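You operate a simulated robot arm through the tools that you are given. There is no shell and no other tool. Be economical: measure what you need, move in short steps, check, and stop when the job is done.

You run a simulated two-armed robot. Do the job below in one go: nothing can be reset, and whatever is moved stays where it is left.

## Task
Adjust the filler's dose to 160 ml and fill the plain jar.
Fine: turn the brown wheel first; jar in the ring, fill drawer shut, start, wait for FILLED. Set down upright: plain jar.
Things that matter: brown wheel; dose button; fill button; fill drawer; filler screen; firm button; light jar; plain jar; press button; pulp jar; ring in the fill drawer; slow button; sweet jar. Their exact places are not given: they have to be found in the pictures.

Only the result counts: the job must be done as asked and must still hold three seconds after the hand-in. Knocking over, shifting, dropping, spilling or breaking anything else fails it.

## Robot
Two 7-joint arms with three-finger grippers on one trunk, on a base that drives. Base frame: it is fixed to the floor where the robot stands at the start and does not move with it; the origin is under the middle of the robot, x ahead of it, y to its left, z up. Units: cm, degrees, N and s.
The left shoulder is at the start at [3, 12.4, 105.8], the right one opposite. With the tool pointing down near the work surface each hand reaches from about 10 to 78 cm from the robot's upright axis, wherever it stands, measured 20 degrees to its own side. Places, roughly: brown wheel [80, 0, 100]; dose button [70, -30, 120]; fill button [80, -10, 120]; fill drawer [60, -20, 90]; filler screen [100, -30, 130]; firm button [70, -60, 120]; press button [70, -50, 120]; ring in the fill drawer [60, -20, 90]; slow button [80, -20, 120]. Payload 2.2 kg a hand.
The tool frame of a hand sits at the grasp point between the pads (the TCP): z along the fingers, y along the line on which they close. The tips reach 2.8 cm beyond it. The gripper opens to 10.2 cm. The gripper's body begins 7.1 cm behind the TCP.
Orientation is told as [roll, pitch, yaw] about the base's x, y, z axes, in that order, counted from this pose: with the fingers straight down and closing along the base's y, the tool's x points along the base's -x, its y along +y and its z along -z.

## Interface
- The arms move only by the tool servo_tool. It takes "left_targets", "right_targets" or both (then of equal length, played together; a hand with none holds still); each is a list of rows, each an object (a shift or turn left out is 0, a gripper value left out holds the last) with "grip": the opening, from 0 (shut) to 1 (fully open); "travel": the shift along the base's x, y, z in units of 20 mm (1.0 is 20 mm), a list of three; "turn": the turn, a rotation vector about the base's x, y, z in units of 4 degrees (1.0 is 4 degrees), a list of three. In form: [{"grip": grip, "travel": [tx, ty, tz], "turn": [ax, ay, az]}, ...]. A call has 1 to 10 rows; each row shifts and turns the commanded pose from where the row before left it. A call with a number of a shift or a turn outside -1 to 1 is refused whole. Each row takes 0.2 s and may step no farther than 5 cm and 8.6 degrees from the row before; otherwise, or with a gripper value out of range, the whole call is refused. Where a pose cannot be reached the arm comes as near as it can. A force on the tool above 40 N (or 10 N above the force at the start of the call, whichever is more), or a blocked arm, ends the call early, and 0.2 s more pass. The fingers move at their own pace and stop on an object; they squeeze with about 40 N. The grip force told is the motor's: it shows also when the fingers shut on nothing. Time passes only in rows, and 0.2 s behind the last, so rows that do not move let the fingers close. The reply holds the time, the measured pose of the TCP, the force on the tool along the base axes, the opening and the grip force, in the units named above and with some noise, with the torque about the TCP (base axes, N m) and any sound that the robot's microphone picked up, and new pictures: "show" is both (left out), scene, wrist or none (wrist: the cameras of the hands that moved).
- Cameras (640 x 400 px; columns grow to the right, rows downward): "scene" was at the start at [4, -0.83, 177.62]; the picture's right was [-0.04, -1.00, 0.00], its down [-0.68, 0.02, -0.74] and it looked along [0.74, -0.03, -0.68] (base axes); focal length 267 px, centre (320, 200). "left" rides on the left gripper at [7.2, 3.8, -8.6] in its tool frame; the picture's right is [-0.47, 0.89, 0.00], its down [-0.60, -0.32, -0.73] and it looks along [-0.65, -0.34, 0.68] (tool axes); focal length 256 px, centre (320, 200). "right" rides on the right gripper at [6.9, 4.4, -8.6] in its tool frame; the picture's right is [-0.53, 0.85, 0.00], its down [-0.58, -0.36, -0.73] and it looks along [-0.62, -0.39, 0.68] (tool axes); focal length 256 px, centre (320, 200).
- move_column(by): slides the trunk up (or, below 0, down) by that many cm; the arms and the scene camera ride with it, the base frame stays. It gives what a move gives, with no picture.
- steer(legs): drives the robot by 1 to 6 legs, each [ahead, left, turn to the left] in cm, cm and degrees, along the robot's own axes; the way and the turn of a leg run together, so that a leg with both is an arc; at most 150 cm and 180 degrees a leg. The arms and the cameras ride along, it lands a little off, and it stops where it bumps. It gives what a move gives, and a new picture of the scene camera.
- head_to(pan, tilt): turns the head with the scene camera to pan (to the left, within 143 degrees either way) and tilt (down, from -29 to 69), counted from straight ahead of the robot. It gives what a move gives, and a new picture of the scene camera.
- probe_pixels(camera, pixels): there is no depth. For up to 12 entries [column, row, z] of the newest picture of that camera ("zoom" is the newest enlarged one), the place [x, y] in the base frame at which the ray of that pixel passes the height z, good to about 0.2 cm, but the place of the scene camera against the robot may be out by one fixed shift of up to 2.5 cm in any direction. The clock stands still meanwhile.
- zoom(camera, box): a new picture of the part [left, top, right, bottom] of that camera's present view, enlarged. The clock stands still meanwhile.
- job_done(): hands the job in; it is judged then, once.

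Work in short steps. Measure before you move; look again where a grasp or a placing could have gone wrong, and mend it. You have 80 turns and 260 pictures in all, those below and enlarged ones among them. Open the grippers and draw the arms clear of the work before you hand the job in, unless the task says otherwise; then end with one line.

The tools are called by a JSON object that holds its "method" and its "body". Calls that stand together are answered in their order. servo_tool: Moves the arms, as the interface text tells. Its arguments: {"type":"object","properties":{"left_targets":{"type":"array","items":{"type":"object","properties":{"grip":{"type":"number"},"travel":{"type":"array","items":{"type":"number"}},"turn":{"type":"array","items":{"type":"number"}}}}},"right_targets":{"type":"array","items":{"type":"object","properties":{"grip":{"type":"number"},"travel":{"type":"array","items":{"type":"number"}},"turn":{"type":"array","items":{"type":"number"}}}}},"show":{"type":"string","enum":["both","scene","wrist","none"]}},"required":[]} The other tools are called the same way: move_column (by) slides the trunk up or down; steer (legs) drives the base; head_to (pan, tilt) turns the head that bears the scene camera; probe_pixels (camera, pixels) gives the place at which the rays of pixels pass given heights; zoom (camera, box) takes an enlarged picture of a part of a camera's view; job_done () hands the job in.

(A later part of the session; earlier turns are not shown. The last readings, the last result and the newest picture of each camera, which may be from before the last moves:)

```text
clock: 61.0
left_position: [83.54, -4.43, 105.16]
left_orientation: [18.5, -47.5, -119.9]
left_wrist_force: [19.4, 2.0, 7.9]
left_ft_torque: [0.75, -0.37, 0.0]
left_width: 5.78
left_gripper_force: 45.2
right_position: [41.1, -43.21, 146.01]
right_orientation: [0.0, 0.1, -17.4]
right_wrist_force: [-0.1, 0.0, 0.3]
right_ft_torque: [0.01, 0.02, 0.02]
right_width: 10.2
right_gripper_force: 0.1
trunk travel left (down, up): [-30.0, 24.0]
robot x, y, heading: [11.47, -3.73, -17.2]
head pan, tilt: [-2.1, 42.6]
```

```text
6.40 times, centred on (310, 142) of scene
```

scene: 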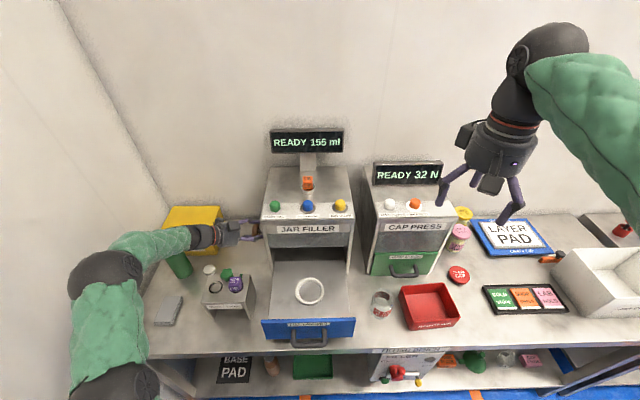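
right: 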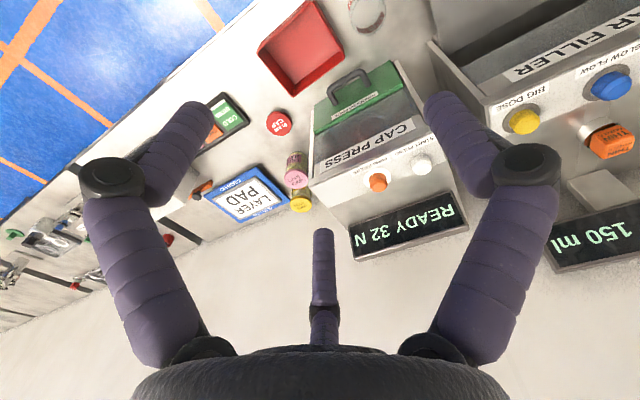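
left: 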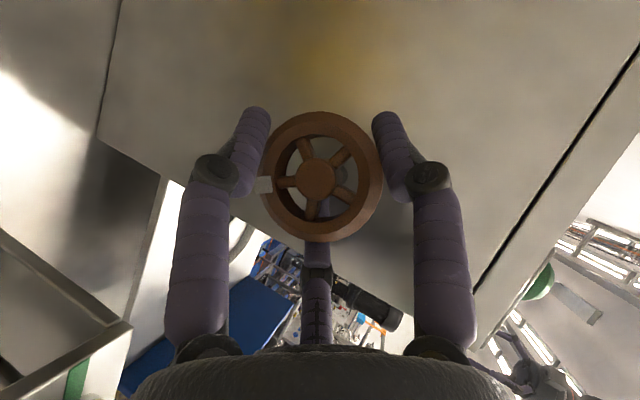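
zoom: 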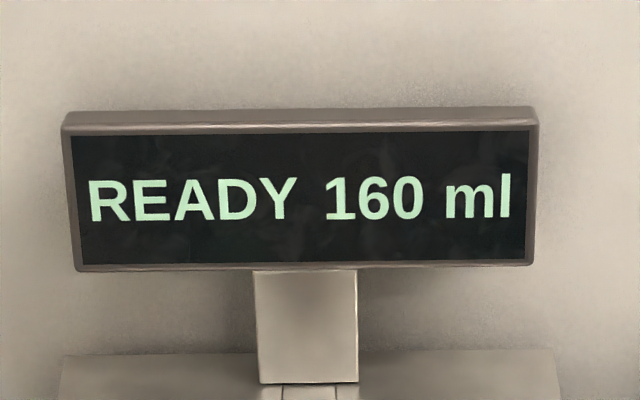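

160 ml is set. I go 12° more to sit safely inside the step, then open and withdraw along the tool.

{"method": "servo_tool", "body": {"left_targets": [{"turn": [0.3015, 0.9535, 0]}, {"turn": [0.3015, 0.9535, 0]}, {"turn": [0.3015, 0.9535, 0]}, {"grip": 0.9}, {}, {}, {"travel": [0.226, 0.715, 0.66]}, {"travel": [0.226, 0.715, 0.66]}, {"travel": [0.226, 0.715, 0.66]}, {"travel": [0.226, 0.715, 0.66]}], "show": "both"}}

{"method": "zoom", "body": {"camera": "scene", "box": [260, 120, 360, 165]}}

```text
clock: 63.2
left_position: [84.98, 1.34, 110.64]
left_orientation: [0.5, -48.9, -106.5]
left_wrist_force: [0.3, -0.3, -0.1]
left_ft_torque: [-0.01, 0.0, -0.01]
left_width: 9.16
left_gripper_force: 0.1
right_position: [40.9, -43.16, 146.2]
right_orientation: [0.0, 0.0, -17.3]
right_wrist_force: [1.0, 0.3, -0.7]
right_ft_torque: [0.0, 0.01, 0.02]
right_width: 10.2
right_gripper_force: 0.1
trunk travel left (down, up): [-30.0, 24.0]
robot x, y, heading: [11.25, -3.49, -17.6]
head pan, tilt: [-2.1, 42.6]
```

scene: 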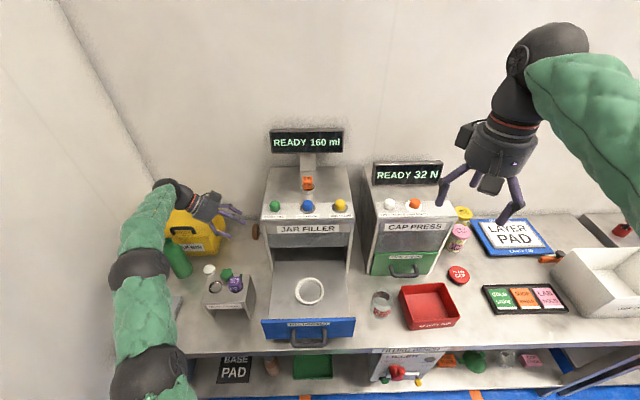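
left: 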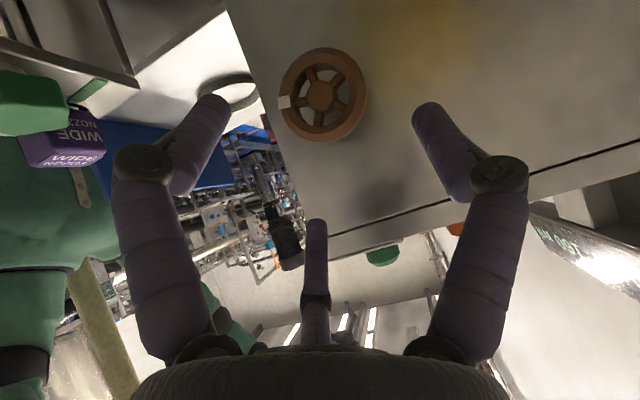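

```text
6.40 times, centred on (310, 142) of scene
```

zoom: 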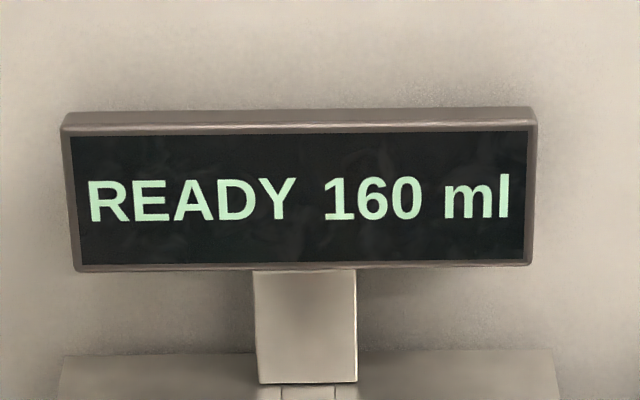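

160 ml holds and nothing is disturbed. I raise the left hand clear and bring the right hand over the plain jar, at about (50.4,-39.6).

{"method": "servo_tool", "body": {"left_targets": [{"travel": [0, 0, 1]}, {"travel": [0, 0, 1]}, {"travel": [0, 0, 1]}, {"travel": [0, 0, 1]}, {"travel": [0, 0, 1]}, {"travel": [0, 0, 1]}, {"travel": [0, 0, 1]}, {}, {}, {}], "right_targets": [{"travel": [0.26, 0.098, -1]}, {"travel": [0.26, 0.098, -1]}, {"travel": [0.26, 0.098, -1]}, {"travel": [0.26, 0.098, -1]}, {"travel": [0.26, 0.098, -1]}, {"travel": [0.26, 0.098, -1]}, {"travel": [0.26, 0.098, -1]}, {"travel": [0.26, 0.098, -1]}, {"travel": [0.26, 0.098, -1]}, {"travel": [0.26, 0.098, -1]}], "show": "both"}}

{"method": "zoom", "body": {"camera": "right", "box": [220, 0, 420, 125]}}

```text
clock: 65.5
left_position: [85.12, 1.23, 124.42]
left_orientation: [0.5, -48.8, -106.6]
left_wrist_force: [-0.1, 0.5, 0.5]
left_ft_torque: [-0.02, 0.02, 0.01]
left_width: 9.18
left_gripper_force: 0.1
right_position: [46.0, -41.17, 125.94]
right_orientation: [0.0, 0.0, -17.4]
right_wrist_force: [-0.5, 0.2, -0.2]
right_ft_torque: [-0.01, 0.01, -0.02]
right_width: 10.19
right_gripper_force: 0.1
trunk travel left (down, up): [-30.0, 24.0]
robot x, y, heading: [11.53, -3.59, -17.0]
head pan, tilt: [-2.1, 42.6]
```

scene: 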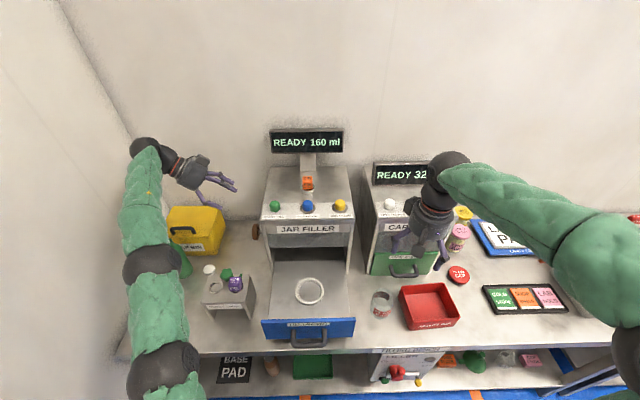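
right: 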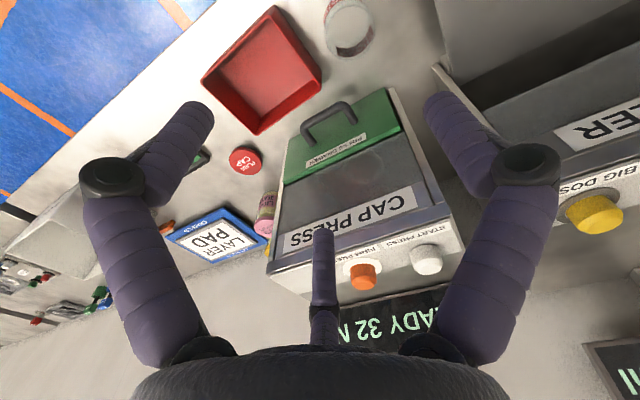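
left: 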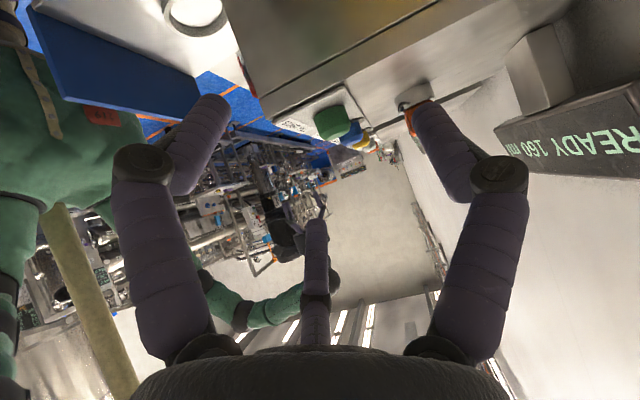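

```text
3.20 times, centred on (320, 62) of right
```

zoom: 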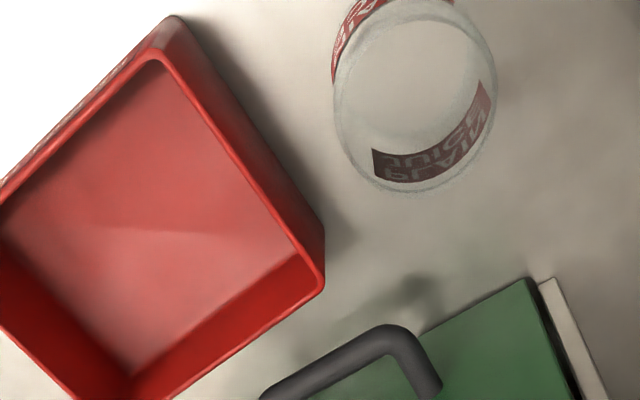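

{"method": "probe_pixels", "body": {"camera": "right", "pixels": [[349, 35.9, 97], [349, 35.9, 95], [349, 35.9, 93], [324, 35.9, 95], [374.7, 35.9, 95], [349, 61, 95], [321, 88, 90], [321, 88, 92], [352, 102, 95]]}}

{"method": "probe_pixels", "body": {"camera": "scene", "pixels": [[382.9, 296.5, 97], [382.9, 296.5, 95], [382.9, 296.5, 93]]}}

```text
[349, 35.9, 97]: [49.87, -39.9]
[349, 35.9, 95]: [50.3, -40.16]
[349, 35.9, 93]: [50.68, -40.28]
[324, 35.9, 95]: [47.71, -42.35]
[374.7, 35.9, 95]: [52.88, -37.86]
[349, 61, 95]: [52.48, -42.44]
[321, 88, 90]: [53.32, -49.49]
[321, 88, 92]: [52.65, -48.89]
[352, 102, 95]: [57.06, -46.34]
```

```text
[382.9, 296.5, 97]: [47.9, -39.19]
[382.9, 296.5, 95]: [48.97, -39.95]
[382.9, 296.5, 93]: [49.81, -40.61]
```

Jar ≈(50.8,-40.3) with its top at z≈93-95 and a diameter of 6.8; the gap to the tub is about 4 cm. I lower the right hand to hover above it.

{"method": "servo_tool", "body": {"right_targets": [{"travel": [0.39, 0.075, -1]}, {"travel": [0.39, 0.075, -1]}, {"travel": [0.39, 0.075, -1]}, {"travel": [0.39, 0.075, -1]}, {"travel": [0.39, 0.075, -1]}, {"travel": [0.39, 0.075, -1]}, {"travel": [0, 0, -1]}, {"travel": [0, 0, -0.5]}], "show": "both"}}

{"method": "zoom", "body": {"camera": "right", "box": [200, 0, 440, 150]}}

```text
clock: 67.2
left_position: [85.15, 1.36, 124.34]
left_orientation: [0.4, -48.8, -106.5]
left_wrist_force: [0.1, 0.4, 0.1]
left_ft_torque: [0.01, 0.01, 0.01]
left_width: 9.18
left_gripper_force: 0.1
right_position: [50.75, -40.38, 110.93]
right_orientation: [0.0, 0.0, -17.4]
right_wrist_force: [0.0, 0.4, 0.2]
right_ft_torque: [0.0, 0.03, 0.03]
right_width: 10.21
right_gripper_force: 0.1
trunk travel left (down, up): [-30.0, 24.0]
robot x, y, heading: [11.27, -3.5, -17.3]
head pan, tilt: [-2.1, 42.6]
```

scene: 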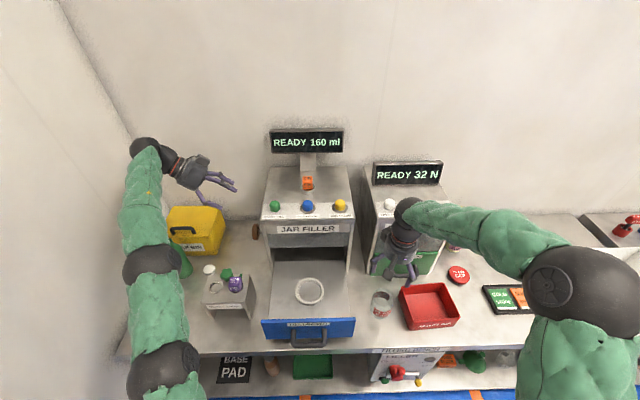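
right: 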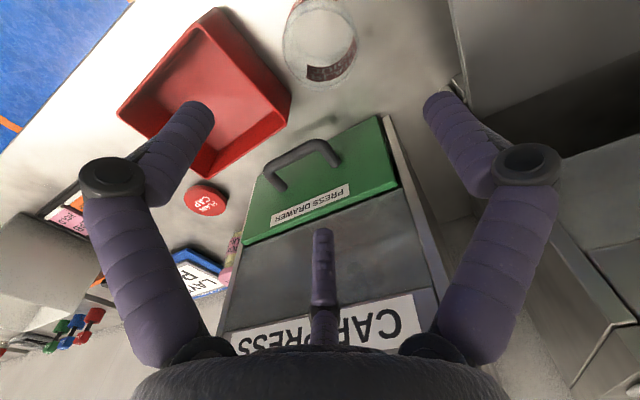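

```text
2.67 times, centred on (320, 75) of right
```

zoom: 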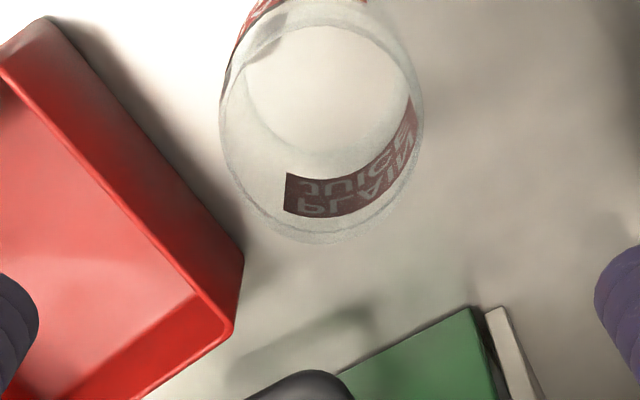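

The jar's top centre at (320.6,54) fits z≈93.1, right under the tool. I descend to z≈91 with a 9 cm opening.

{"method": "servo_tool", "body": {"right_targets": [{"grip": 0.88, "travel": [0, 0, -1]}, {"travel": [0, 0, -1]}, {"travel": [0, 0, -1]}, {"travel": [0, 0, -1]}, {"travel": [0, 0, -1]}, {"travel": [0, 0, -1]}, {"travel": [0, 0, -1]}], "show": "both"}}

{"method": "zoom", "body": {"camera": "scene", "box": [340, 220, 480, 330]}}

```text
clock: 68.8
left_position: [85.2, 1.18, 124.58]
left_orientation: [0.4, -48.8, -106.6]
left_wrist_force: [1.1, 0.2, -0.4]
left_ft_torque: [0.01, 0.02, -0.03]
left_width: 9.14
left_gripper_force: 0.2
right_position: [50.69, -40.33, 97.01]
right_orientation: [0.0, 0.1, -17.5]
right_wrist_force: [-0.9, -1.0, 0.0]
right_ft_torque: [0.04, 0.02, -0.02]
right_width: 8.97
right_gripper_force: 0.1
trunk travel left (down, up): [-30.0, 24.0]
robot x, y, heading: [11.07, -3.79, -17.6]
head pan, tilt: [-2.1, 42.6]
```

scene: 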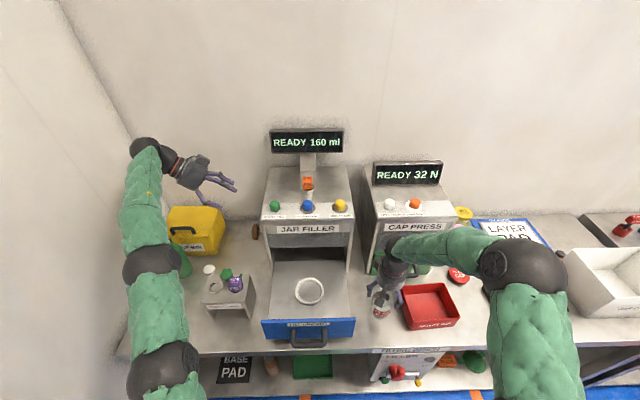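
right: 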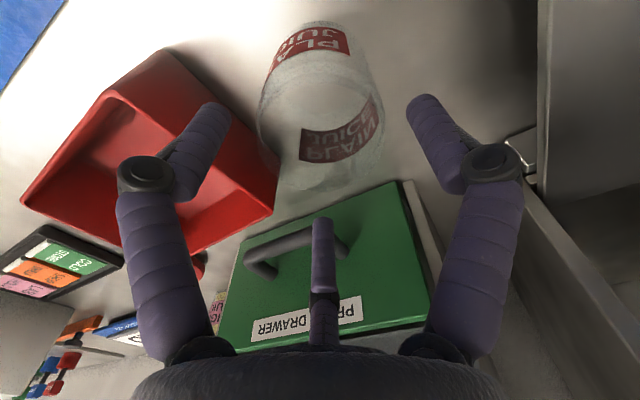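

```text
3.64 times, centred on (410, 275) of scene
```

zoom: 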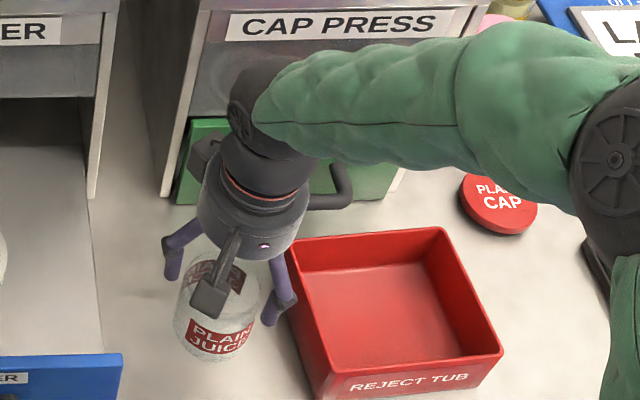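

The right finger is near the tub wall, so I measure the tub's left rim before going lower.

{"method": "zoom", "body": {"camera": "right", "box": [120, 30, 320, 230]}}

```text
2.00 times, centred on (220, 130) of right
```

zoom: 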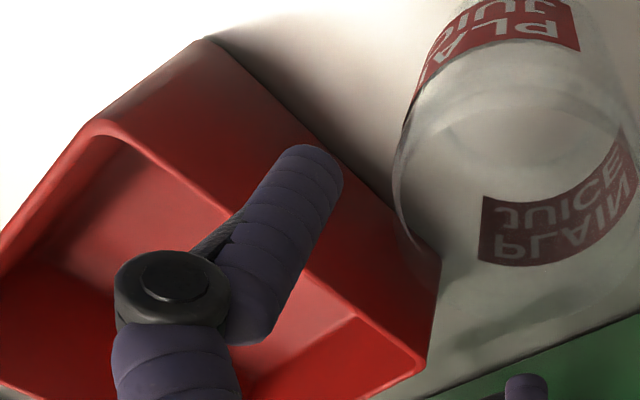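

{"method": "probe_pixels", "body": {"camera": "right", "pixels": [[272.5, 211, 92], [110, 92.5, 92], [272.5, 211, 90], [110, 92.5, 90], [280, 157.5, 86], [162.5, 50, 86], [280, 157.5, 85], [162.5, 50, 85], [191, 148, 91]]}}

```text
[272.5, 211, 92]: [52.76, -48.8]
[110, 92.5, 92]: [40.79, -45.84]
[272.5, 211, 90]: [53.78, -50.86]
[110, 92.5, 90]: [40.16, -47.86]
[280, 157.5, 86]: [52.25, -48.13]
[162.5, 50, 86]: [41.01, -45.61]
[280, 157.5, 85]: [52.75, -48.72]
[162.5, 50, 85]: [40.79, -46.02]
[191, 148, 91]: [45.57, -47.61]
```

The tub wall is 7.7 cm from the jar's centre and the finger needs 5.5, so it is clear. I descend to z≈90.8 and close.

{"method": "servo_tool", "body": {"right_targets": [{"travel": [0, 0, -1]}, {"travel": [0, 0, -1]}, {"travel": [0, 0, -1]}, {"travel": [0, 0, -0.1]}, {"grip": 0}, {}, {}, {}], "show": "both"}}

```text
clock: 70.7
left_position: [85.03, 1.36, 124.49]
left_orientation: [0.4, -48.9, -106.6]
left_wrist_force: [0.1, -0.9, -0.2]
left_ft_torque: [0.0, 0.02, 0.0]
left_width: 9.18
left_gripper_force: 0.1
right_position: [50.69, -40.28, 90.85]
right_orientation: [0.1, 0.0, -17.4]
right_wrist_force: [0.5, -1.1, 4.5]
right_ft_torque: [0.04, 0.01, -0.03]
right_width: 6.67
right_gripper_force: 40.1
trunk travel left (down, up): [-30.0, 24.0]
robot x, y, heading: [11.48, -3.8, -17.3]
head pan, tilt: [-2.1, 42.6]
```

scene: 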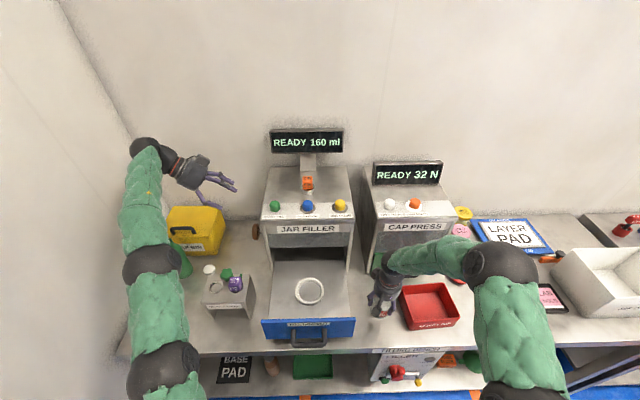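
right: 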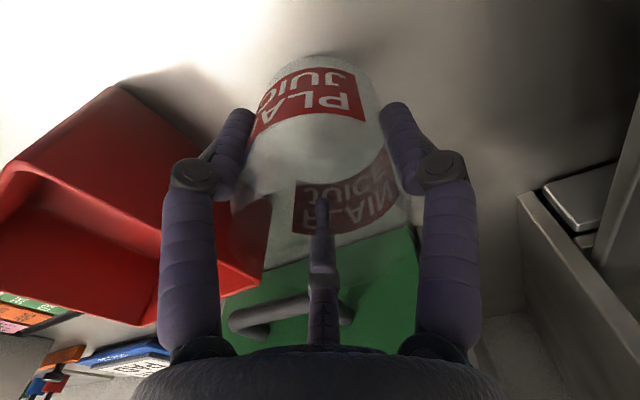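

Gripped at 6.7 cm. I lift straight up 16 cm.

{"method": "servo_tool", "body": {"right_targets": [{"travel": [0, 0, 1]}, {"travel": [0, 0, 1]}, {"travel": [0, 0, 1]}, {"travel": [0, 0, 1]}, {"travel": [0, 0, 1]}, {"travel": [0, 0, 1]}, {"travel": [0, 0, 1]}, {"travel": [0, 0, 1]}], "show": "both"}}

{"method": "zoom", "body": {"camera": "left", "box": [80, 0, 280, 125]}}

{"method": "zoom", "body": {"camera": "scene", "box": [255, 255, 415, 355]}}

```text
clock: 72.5
left_position: [84.96, 1.26, 124.41]
left_orientation: [0.5, -48.8, -106.6]
left_wrist_force: [-0.9, 0.3, 0.0]
left_ft_torque: [0.02, 0.0, 0.02]
left_width: 9.14
left_gripper_force: 0.1
right_position: [50.79, -40.23, 106.89]
right_orientation: [0.0, -0.1, -17.4]
right_wrist_force: [0.9, -0.8, -1.3]
right_ft_torque: [0.01, -0.02, -0.02]
right_width: 6.68
right_gripper_force: 40.0
trunk travel left (down, up): [-30.0, 24.0]
robot x, y, heading: [10.94, -3.27, -17.4]
head pan, tilt: [-2.1, 42.6]
```

scene: 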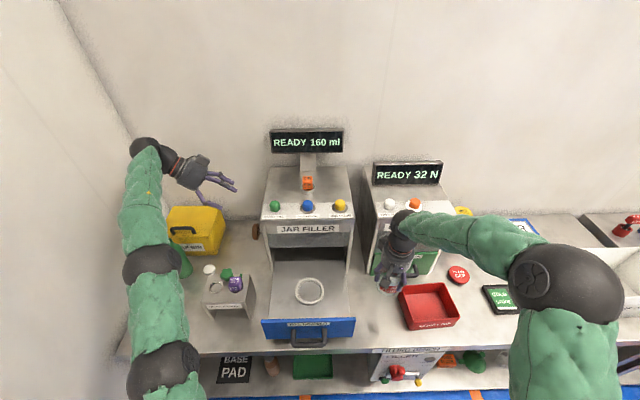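
right: 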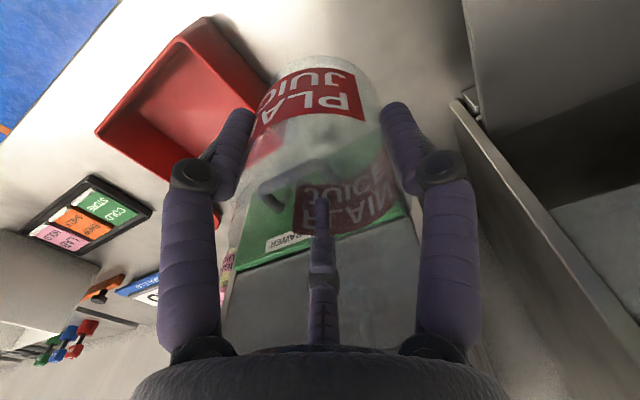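

```text
3.20 times, centred on (180, 62) of left
```

zoom: 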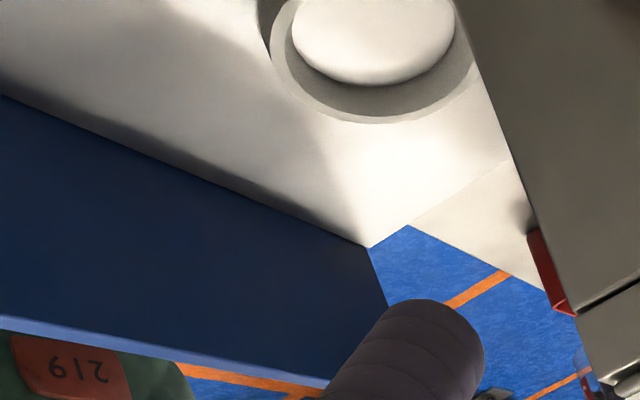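

```text
4.00 times, centred on (335, 305) of scene
```

zoom: 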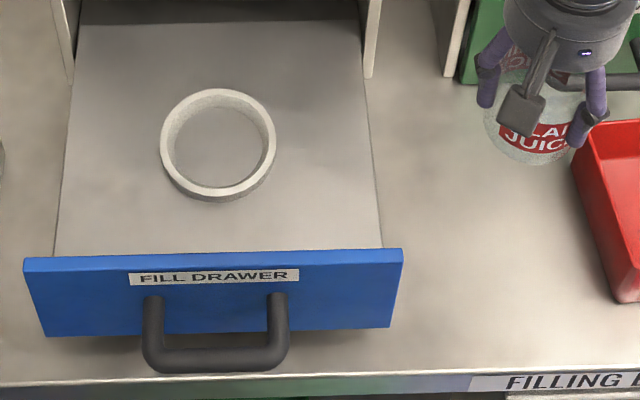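

The jar is held upright. The ring is about (61.45,-17.65) with inner Ø≈7.3 cm. I carry the jar over the drawer towards the ring at z=107.

{"method": "servo_tool", "body": {"right_targets": [{"travel": [0.444, 0.941, 0]}, {"travel": [0.444, 0.941, 0]}, {"travel": [0.444, 0.941, 0]}, {"travel": [0.444, 0.941, 0]}, {"travel": [0.444, 0.941, 0]}, {"travel": [0.444, 0.941, 0]}, {"travel": [0.444, 0.941, 0]}, {"travel": [0.444, 0.941, 0]}, {"travel": [0.444, 0.941, 0]}], "show": "both"}}

{"method": "zoom", "body": {"camera": "right", "box": [220, 0, 480, 160]}}

```text
clock: 74.5
left_position: [85.2, 1.36, 124.32]
left_orientation: [0.5, -48.8, -106.7]
left_wrist_force: [0.1, 0.3, 0.0]
left_ft_torque: [0.0, 0.0, 0.02]
left_width: 9.19
left_gripper_force: 0.1
right_position: [58.66, -23.24, 106.91]
right_orientation: [0.0, 0.1, -17.5]
right_wrist_force: [0.1, 0.7, -0.3]
right_ft_torque: [-0.02, 0.02, 0.0]
right_width: 6.68
right_gripper_force: 39.8
trunk travel left (down, up): [-30.0, 24.0]
robot x, y, heading: [11.44, -3.49, -17.2]
head pan, tilt: [-2.1, 42.6]
```

scene: 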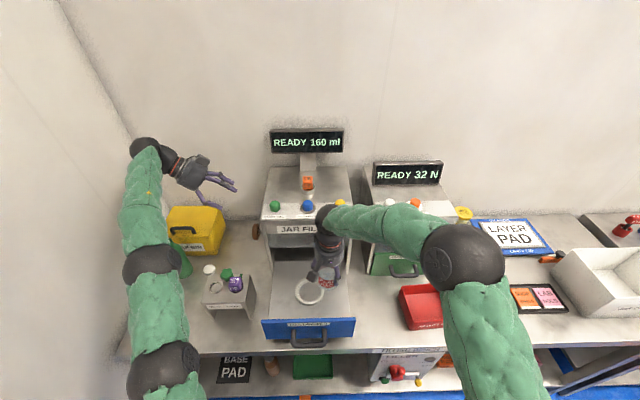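
right: 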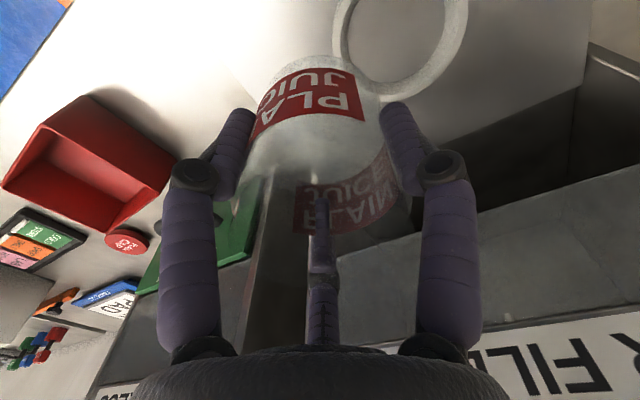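

```text
2.46 times, centred on (350, 80) of right
```

zoom: 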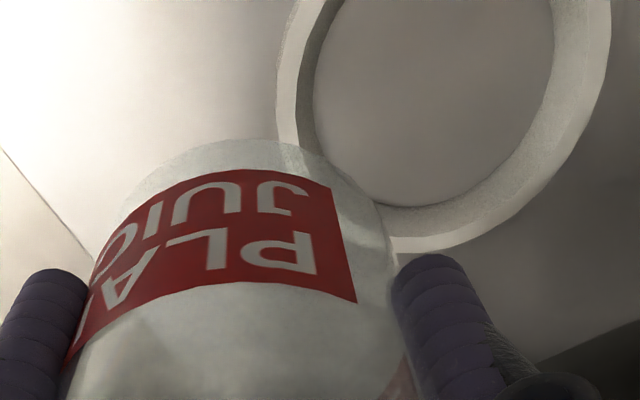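

The ring is cut off at the top of the view. I step back 6 cm (and 3 cm left) to see it whole from the right camera and measure it precisely.

{"method": "servo_tool", "body": {"right_targets": [{"travel": [-0.8, 0.78, 0]}, {"travel": [-0.8, 0.78, 0]}, {"travel": [-0.8, 0.78, 0]}, {}], "show": "wrist"}}

{"method": "zoom", "body": {"camera": "right", "box": [300, 0, 460, 100]}}

```text
clock: 75.5
left_position: [85.06, 1.36, 124.35]
left_orientation: [0.4, -48.7, -106.6]
left_wrist_force: [0.3, 0.3, -0.2]
left_ft_torque: [0.03, -0.01, -0.01]
left_width: 9.17
left_gripper_force: 0.1
right_position: [54.0, -18.5, 106.88]
right_orientation: [0.0, 0.2, -17.3]
right_wrist_force: [-0.5, -0.7, -0.1]
right_ft_torque: [0.01, -0.04, -0.01]
right_width: 6.67
right_gripper_force: 39.5
trunk travel left (down, up): [-30.0, 24.0]
robot x, y, heading: [11.29, -3.66, -17.4]
head pan, tilt: [-2.1, 42.6]
```

right: 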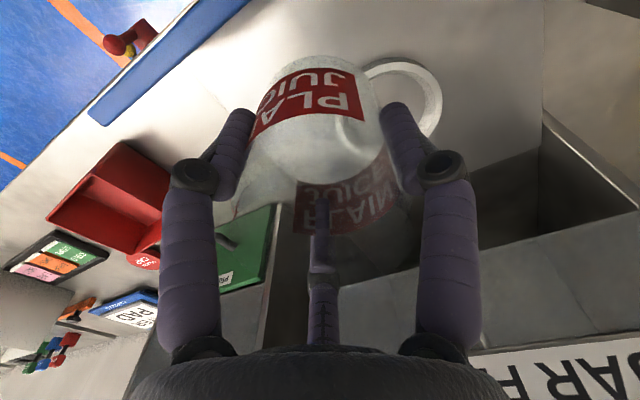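

```text
4.00 times, centred on (380, 50) of right
```

zoom: 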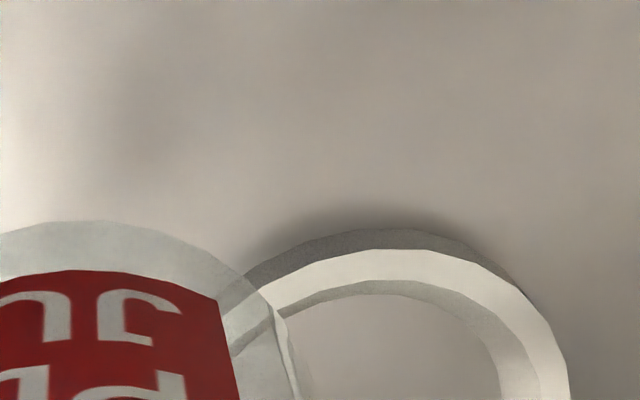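

The jar hides it from here. I shift to show the ring between the jar and the finger.

{"method": "servo_tool", "body": {"right_targets": [{"travel": [0.172, -0.753, 0]}, {"travel": [0.172, -0.753, 0]}, {"travel": [0.172, -0.753, 0]}, {}], "show": "wrist"}}

{"method": "zoom", "body": {"camera": "right", "box": [360, 0, 520, 100]}}

```text
clock: 76.5
left_position: [85.08, 1.21, 124.45]
left_orientation: [0.5, -48.7, -106.6]
left_wrist_force: [-0.4, -0.7, 0.4]
left_ft_torque: [0.0, -0.03, -0.05]
left_width: 9.18
left_gripper_force: 0.0
right_position: [55.03, -23.25, 106.9]
right_orientation: [0.0, 0.0, -17.4]
right_wrist_force: [-0.2, 0.1, -1.0]
right_ft_torque: [-0.04, 0.0, 0.02]
right_width: 6.63
right_gripper_force: 40.1
trunk travel left (down, up): [-30.0, 24.0]
robot x, y, heading: [11.69, -3.55, -17.3]
head pan, tilt: [-2.1, 42.6]
```

right: 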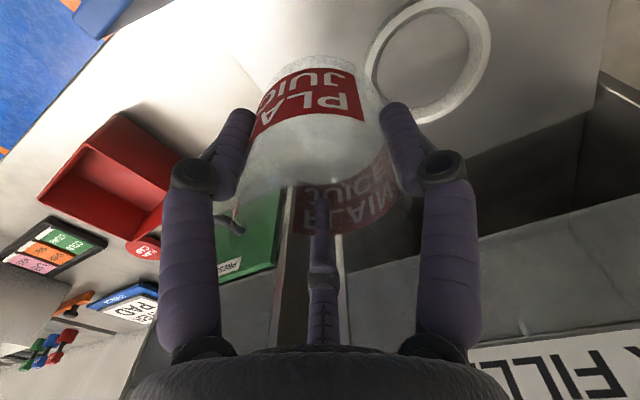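

```text
4.00 times, centred on (440, 50) of right
```

zoom: 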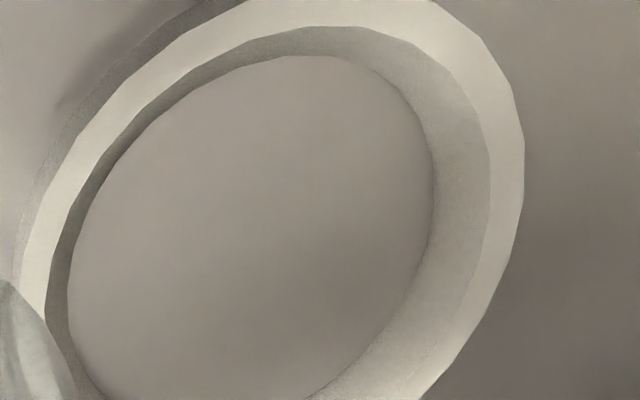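

I probe points on the ring's top outer edge to fit its centre.

{"method": "probe_pixels", "body": {"camera": "right", "pixels": [[480, 8.75, 92], [491, 35, 92], [487.5, 60, 92], [467.5, 98, 92], [376.3, 40, 92], [405, 10, 92], [365, 70, 92], [482.5, 47.5, 92], [435, 6.75, 92], [378.8, 52.5, 92], [371.3, 77.5, 92], [435, 43, 90]]}}

```text
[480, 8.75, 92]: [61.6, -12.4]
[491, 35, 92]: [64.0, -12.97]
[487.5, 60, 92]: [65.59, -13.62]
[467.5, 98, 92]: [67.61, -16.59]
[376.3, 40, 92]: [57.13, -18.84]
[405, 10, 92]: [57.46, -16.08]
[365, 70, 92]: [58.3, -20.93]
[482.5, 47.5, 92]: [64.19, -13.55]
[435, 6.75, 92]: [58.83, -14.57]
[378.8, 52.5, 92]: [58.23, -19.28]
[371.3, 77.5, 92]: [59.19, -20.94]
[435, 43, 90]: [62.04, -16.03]
```

The ring centre fits about (61.7,-17.6) at z≈92.8, inner Ø≈8.5. I move over it, lower until the jar bottom is about 1 cm above the ring, and look.

{"method": "servo_tool", "body": {"right_targets": [{"travel": [0.83, 0.706, 0]}, {"travel": [0.83, 0.706, 0]}, {"travel": [0.83, 0.706, 0]}, {"travel": [0.83, 0.706, 0]}, {"travel": [0, 0, -0.92]}, {"travel": [0, 0, -0.92]}, {"travel": [0, 0, -0.92]}, {"travel": [0, 0, -0.92]}, {}], "show": "both"}}

{"method": "zoom", "body": {"camera": "right", "box": [220, 20, 420, 145]}}

{"method": "zoom", "body": {"camera": "scene", "box": [265, 245, 361, 305]}}

```text
clock: 78.5
left_position: [85.07, 1.25, 124.42]
left_orientation: [0.5, -48.8, -106.6]
left_wrist_force: [0.0, 0.6, 0.5]
left_ft_torque: [0.01, -0.05, 0.04]
left_width: 9.19
left_gripper_force: 0.1
right_position: [61.6, -17.47, 99.49]
right_orientation: [0.0, 0.0, -17.4]
right_wrist_force: [0.4, -0.2, -1.2]
right_ft_torque: [-0.03, -0.05, 0.01]
right_width: 6.64
right_gripper_force: 40.2
trunk travel left (down, up): [-30.0, 24.0]
robot x, y, heading: [11.61, -3.48, -17.3]
head pan, tilt: [-2.1, 42.6]
```

scene: 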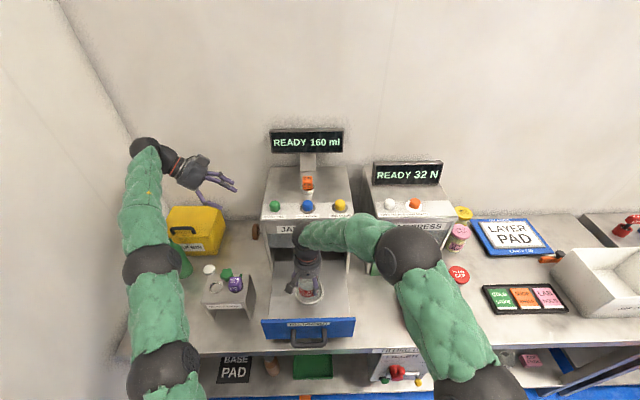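
right: 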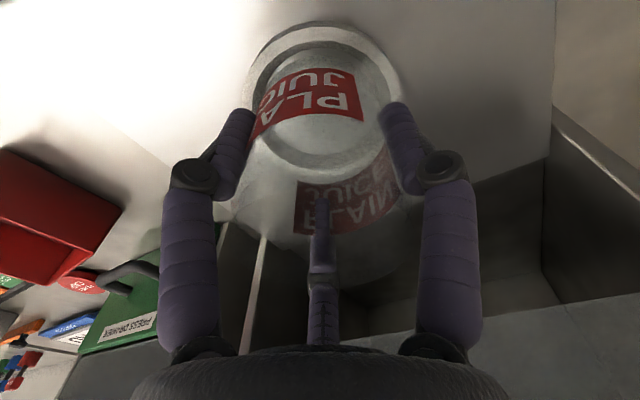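

```text
3.20 times, centred on (320, 82) of right
```

zoom: 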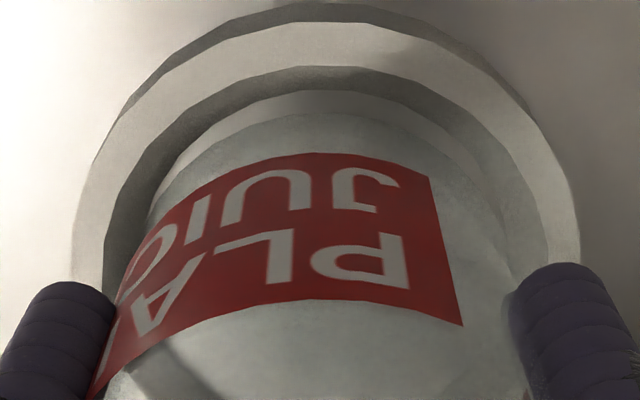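

```text
6.67 times, centred on (313, 275) of scene
```

zoom: 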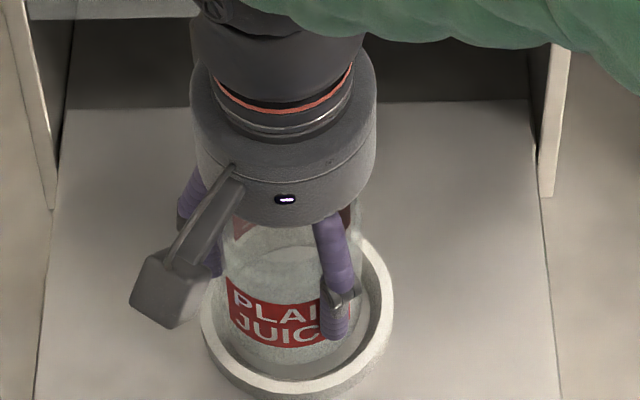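

The jar base sits nearly concentric with the ring, with about 0.25 cm to correct forward. I correct and lower 2 cm gently.

{"method": "servo_tool", "body": {"right_targets": [{"travel": [0.11, -0.02, 0]}, {"travel": [0, 0, -0.25]}, {"travel": [0, 0, -0.25]}, {"travel": [0, 0, -0.25]}, {"travel": [0, 0, -0.25]}, {}], "show": "both"}}

{"method": "zoom", "body": {"camera": "right", "box": [220, 20, 420, 145]}}

{"method": "zoom", "body": {"camera": "scene", "box": [265, 245, 361, 305]}}

```text
clock: 79.8
left_position: [85.12, 1.39, 124.54]
left_orientation: [0.5, -48.8, -106.6]
left_wrist_force: [-0.2, 0.9, 0.1]
left_ft_torque: [0.0, 0.02, 0.0]
left_width: 9.19
left_gripper_force: 0.0
right_position: [61.9, -17.69, 97.69]
right_orientation: [0.2, -0.2, -17.4]
right_wrist_force: [1.6, -1.6, 10.4]
right_ft_torque: [0.09, 0.04, -0.07]
right_width: 6.69
right_gripper_force: 40.0
trunk travel left (down, up): [-30.0, 24.0]
robot x, y, heading: [11.01, -3.38, -17.4]
head pan, tilt: [-2.1, 42.6]
```

scene: 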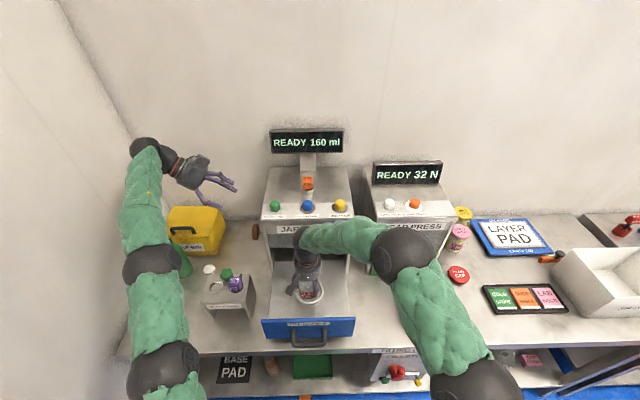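
right: 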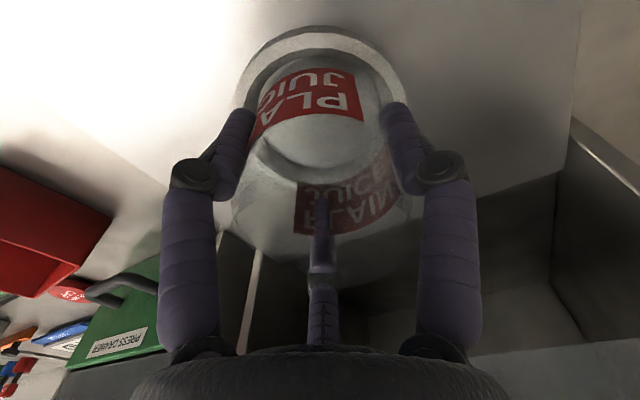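

```text
3.20 times, centred on (320, 82) of right
```

zoom: 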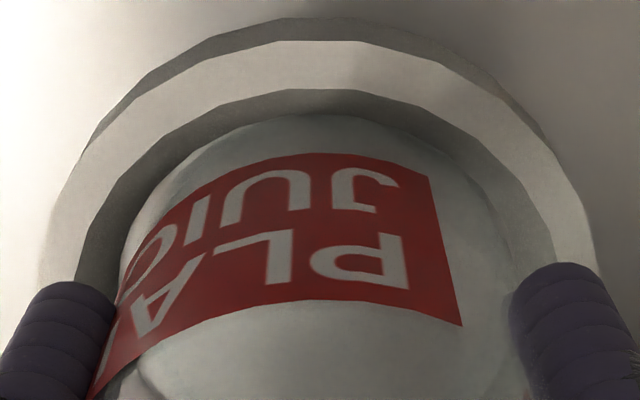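

```text
6.67 times, centred on (313, 275) of scene
```

zoom: 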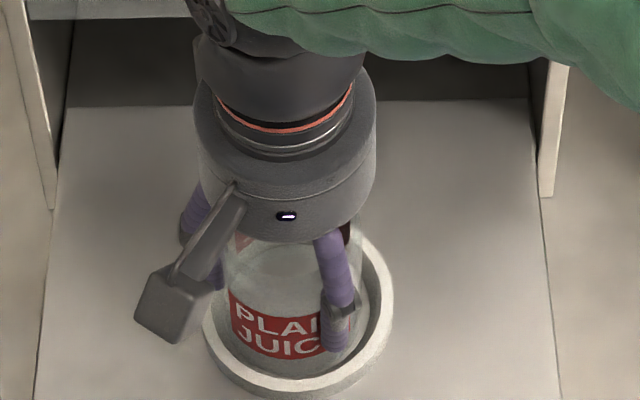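

Contact at 10 N: the base is seated inside the ring, with the inner wall visible all around it. I release and rise.

{"method": "servo_tool", "body": {"right_targets": [{"travel": [0, 0, 0.05]}, {"grip": 0.88}, {}, {}, {"travel": [0, 0, 0.5]}, {"travel": [0, 0, 1]}, {"travel": [0, 0, 1]}, {"travel": [0, 0, 1]}, {"travel": [0, 0, 1]}], "show": "both"}}

{"method": "zoom", "body": {"camera": "right", "box": [220, 0, 420, 125]}}

{"method": "zoom", "body": {"camera": "scene", "box": [265, 245, 361, 305]}}

```text
clock: 81.8
left_position: [85.05, 1.28, 124.39]
left_orientation: [0.5, -48.8, -106.6]
left_wrist_force: [0.0, 0.1, 0.3]
left_ft_torque: [0.01, -0.01, -0.01]
left_width: 9.17
left_gripper_force: 0.0
right_position: [61.75, -17.73, 106.55]
right_orientation: [0.0, 0.1, -17.3]
right_wrist_force: [0.5, 0.3, 0.1]
right_ft_torque: [0.05, -0.02, 0.0]
right_width: 9.0
right_gripper_force: 0.1
trunk travel left (down, up): [-30.0, 24.0]
robot x, y, heading: [11.17, -3.51, -17.5]
head pan, tilt: [-2.1, 42.6]
```

scene: 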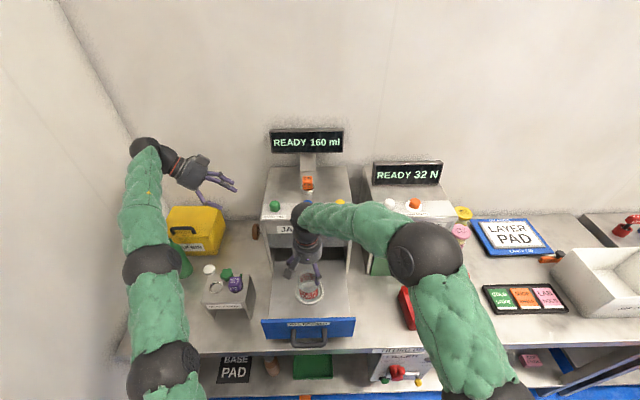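
right: 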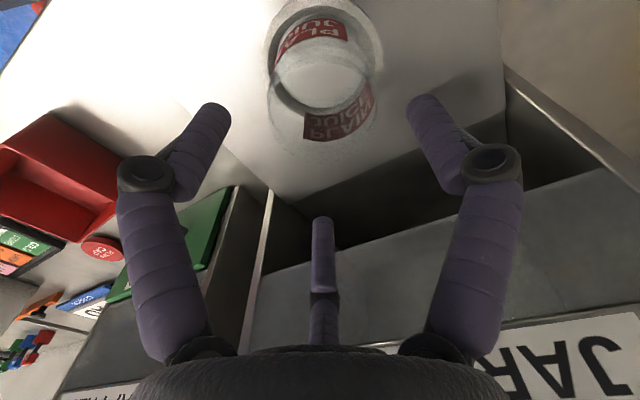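

```text
3.20 times, centred on (320, 62) of right
```

zoom: 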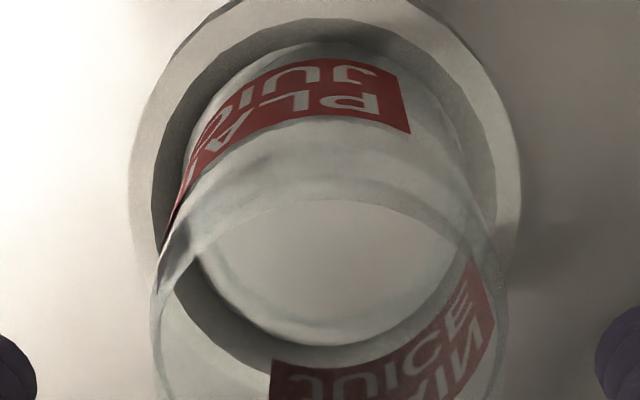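

```text
6.67 times, centred on (313, 275) of scene
```

zoom: 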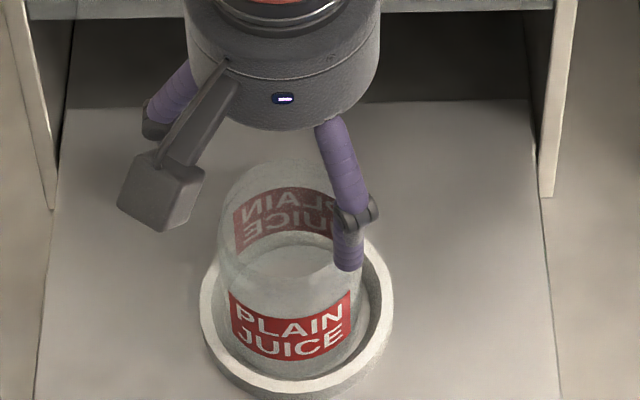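

The jar stands upright in the ring. Now I locate the drawer's front panel to plan the push.

{"method": "zoom", "body": {"camera": "scene", "box": [250, 290, 370, 365]}}

{"method": "probe_pixels", "body": {"camera": "scene", "pixels": [[261, 320, 95], [355.5, 317.5, 95], [261, 320, 93], [266, 339, 87], [353, 337, 87], [309, 346, 89], [309, 346, 91], [309, 334, 90]]}}

```text
5.33 times, centred on (310, 328) of scene
```

zoom: 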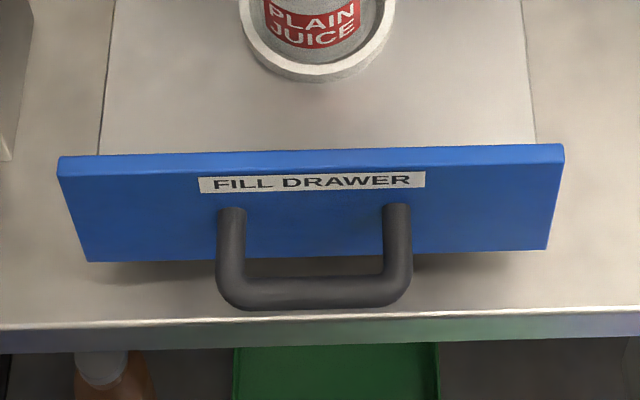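

```text
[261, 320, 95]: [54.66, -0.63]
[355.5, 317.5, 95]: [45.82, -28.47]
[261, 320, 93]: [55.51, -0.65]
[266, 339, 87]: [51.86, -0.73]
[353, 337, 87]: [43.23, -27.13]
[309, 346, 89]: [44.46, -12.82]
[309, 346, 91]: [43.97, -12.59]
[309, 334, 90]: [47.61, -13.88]
```

Panel outer face ≈u 51-52, z 87-95, v from -13 to 16. I'll push it right of the handle with closed fingers, tool pitched forward so the palm stays clear of the machine. First I back up over the panel.

{"method": "servo_tool", "body": {"right_targets": [{"grip": 0, "travel": [0, 0, 1]}, {"travel": [-0.9535, 0.3015, 0.5]}, {"travel": [-0.9535, 0.3015, 0], "turn": [-0.3015, -0.9535, 0]}, {"travel": [-0.9535, 0.3015, 0], "turn": [-0.3015, -0.9535, 0]}, {"travel": [-0.9535, 0.3015, 0], "turn": [-0.3015, -0.9535, 0]}, {"travel": [-0.9535, 0.3015, 0], "turn": [-0.3015, -0.9535, 0]}, {"travel": [-0.9535, 0.3015, 0], "turn": [-0.3015, -0.9535, 0]}, {"travel": [-0.9535, 0.3015, 0], "turn": [-0.3015, -0.9535, 0]}, {"travel": [-0.9535, 0.3015, 0], "turn": [-0.3015, -0.9535, 0]}, {"travel": [-0.9535, 0.3015, 0], "turn": [-0.3015, -0.9535, 0]}], "show": "none"}}

{"method": "servo_tool", "body": {"right_targets": [{"travel": [-0.9535, 0.3015, 0], "turn": [-0.3015, -0.9535, 0]}, {"travel": [-0.9535, 0.3015, 0], "turn": [-0.3015, -0.9535, 0]}, {"travel": [-0.6, -0.6, 0], "turn": [-0.3015, -0.9535, 0]}, {"travel": [-0.247, -0.782, 0], "turn": [-0.3015, -0.9535, 0]}, {"travel": [-0.247, -0.782, 0]}, {"travel": [-0.247, -0.782, 0]}, {"travel": [-0.247, -0.782, 0]}], "show": "both"}}

```text
clock: 84.0
left_position: [85.0, 1.24, 124.4]
left_orientation: [0.5, -48.8, -106.6]
left_wrist_force: [-0.3, 0.8, -0.3]
left_ft_torque: [0.0, 0.0, 0.01]
left_width: 9.18
left_gripper_force: 0.0
right_position: [44.51, -12.13, 109.57]
right_orientation: [-0.1, -32.1, -17.4]
right_wrist_force: [-0.2, -1.0, -0.4]
right_ft_torque: [0.0, -0.04, 0.02]
right_width: 0.22
right_gripper_force: 31.6
trunk travel left (down, up): [-30.0, 24.0]
robot x, y, heading: [11.34, -3.45, -17.2]
head pan, tilt: [-2.1, 42.6]
```

```text
clock: 85.7
left_position: [85.08, 1.19, 124.43]
left_orientation: [0.6, -48.7, -106.5]
left_wrist_force: [-1.2, 0.1, -0.2]
left_ft_torque: [0.0, -0.01, 0.0]
left_width: 9.19
left_gripper_force: 0.2
right_position: [37.63, -18.46, 109.63]
right_orientation: [-0.3, -48.0, -17.3]
right_wrist_force: [0.4, 0.3, 1.2]
right_ft_torque: [0.01, 0.04, -0.03]
right_width: 0.21
right_gripper_force: 31.3
trunk travel left (down, up): [-30.0, 24.0]
robot x, y, heading: [11.31, -3.6, -17.4]
head pan, tilt: [-2.1, 42.6]
```

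scene: 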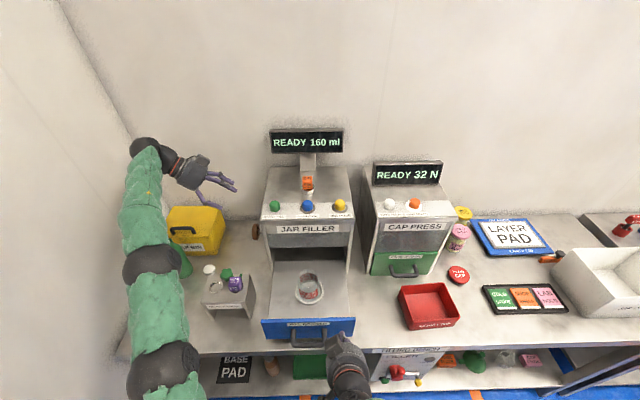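
right: 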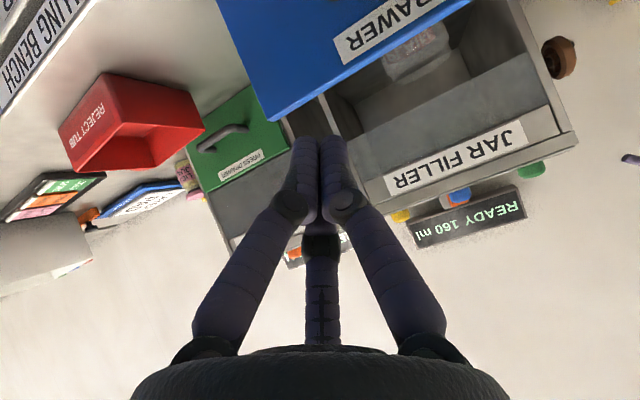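

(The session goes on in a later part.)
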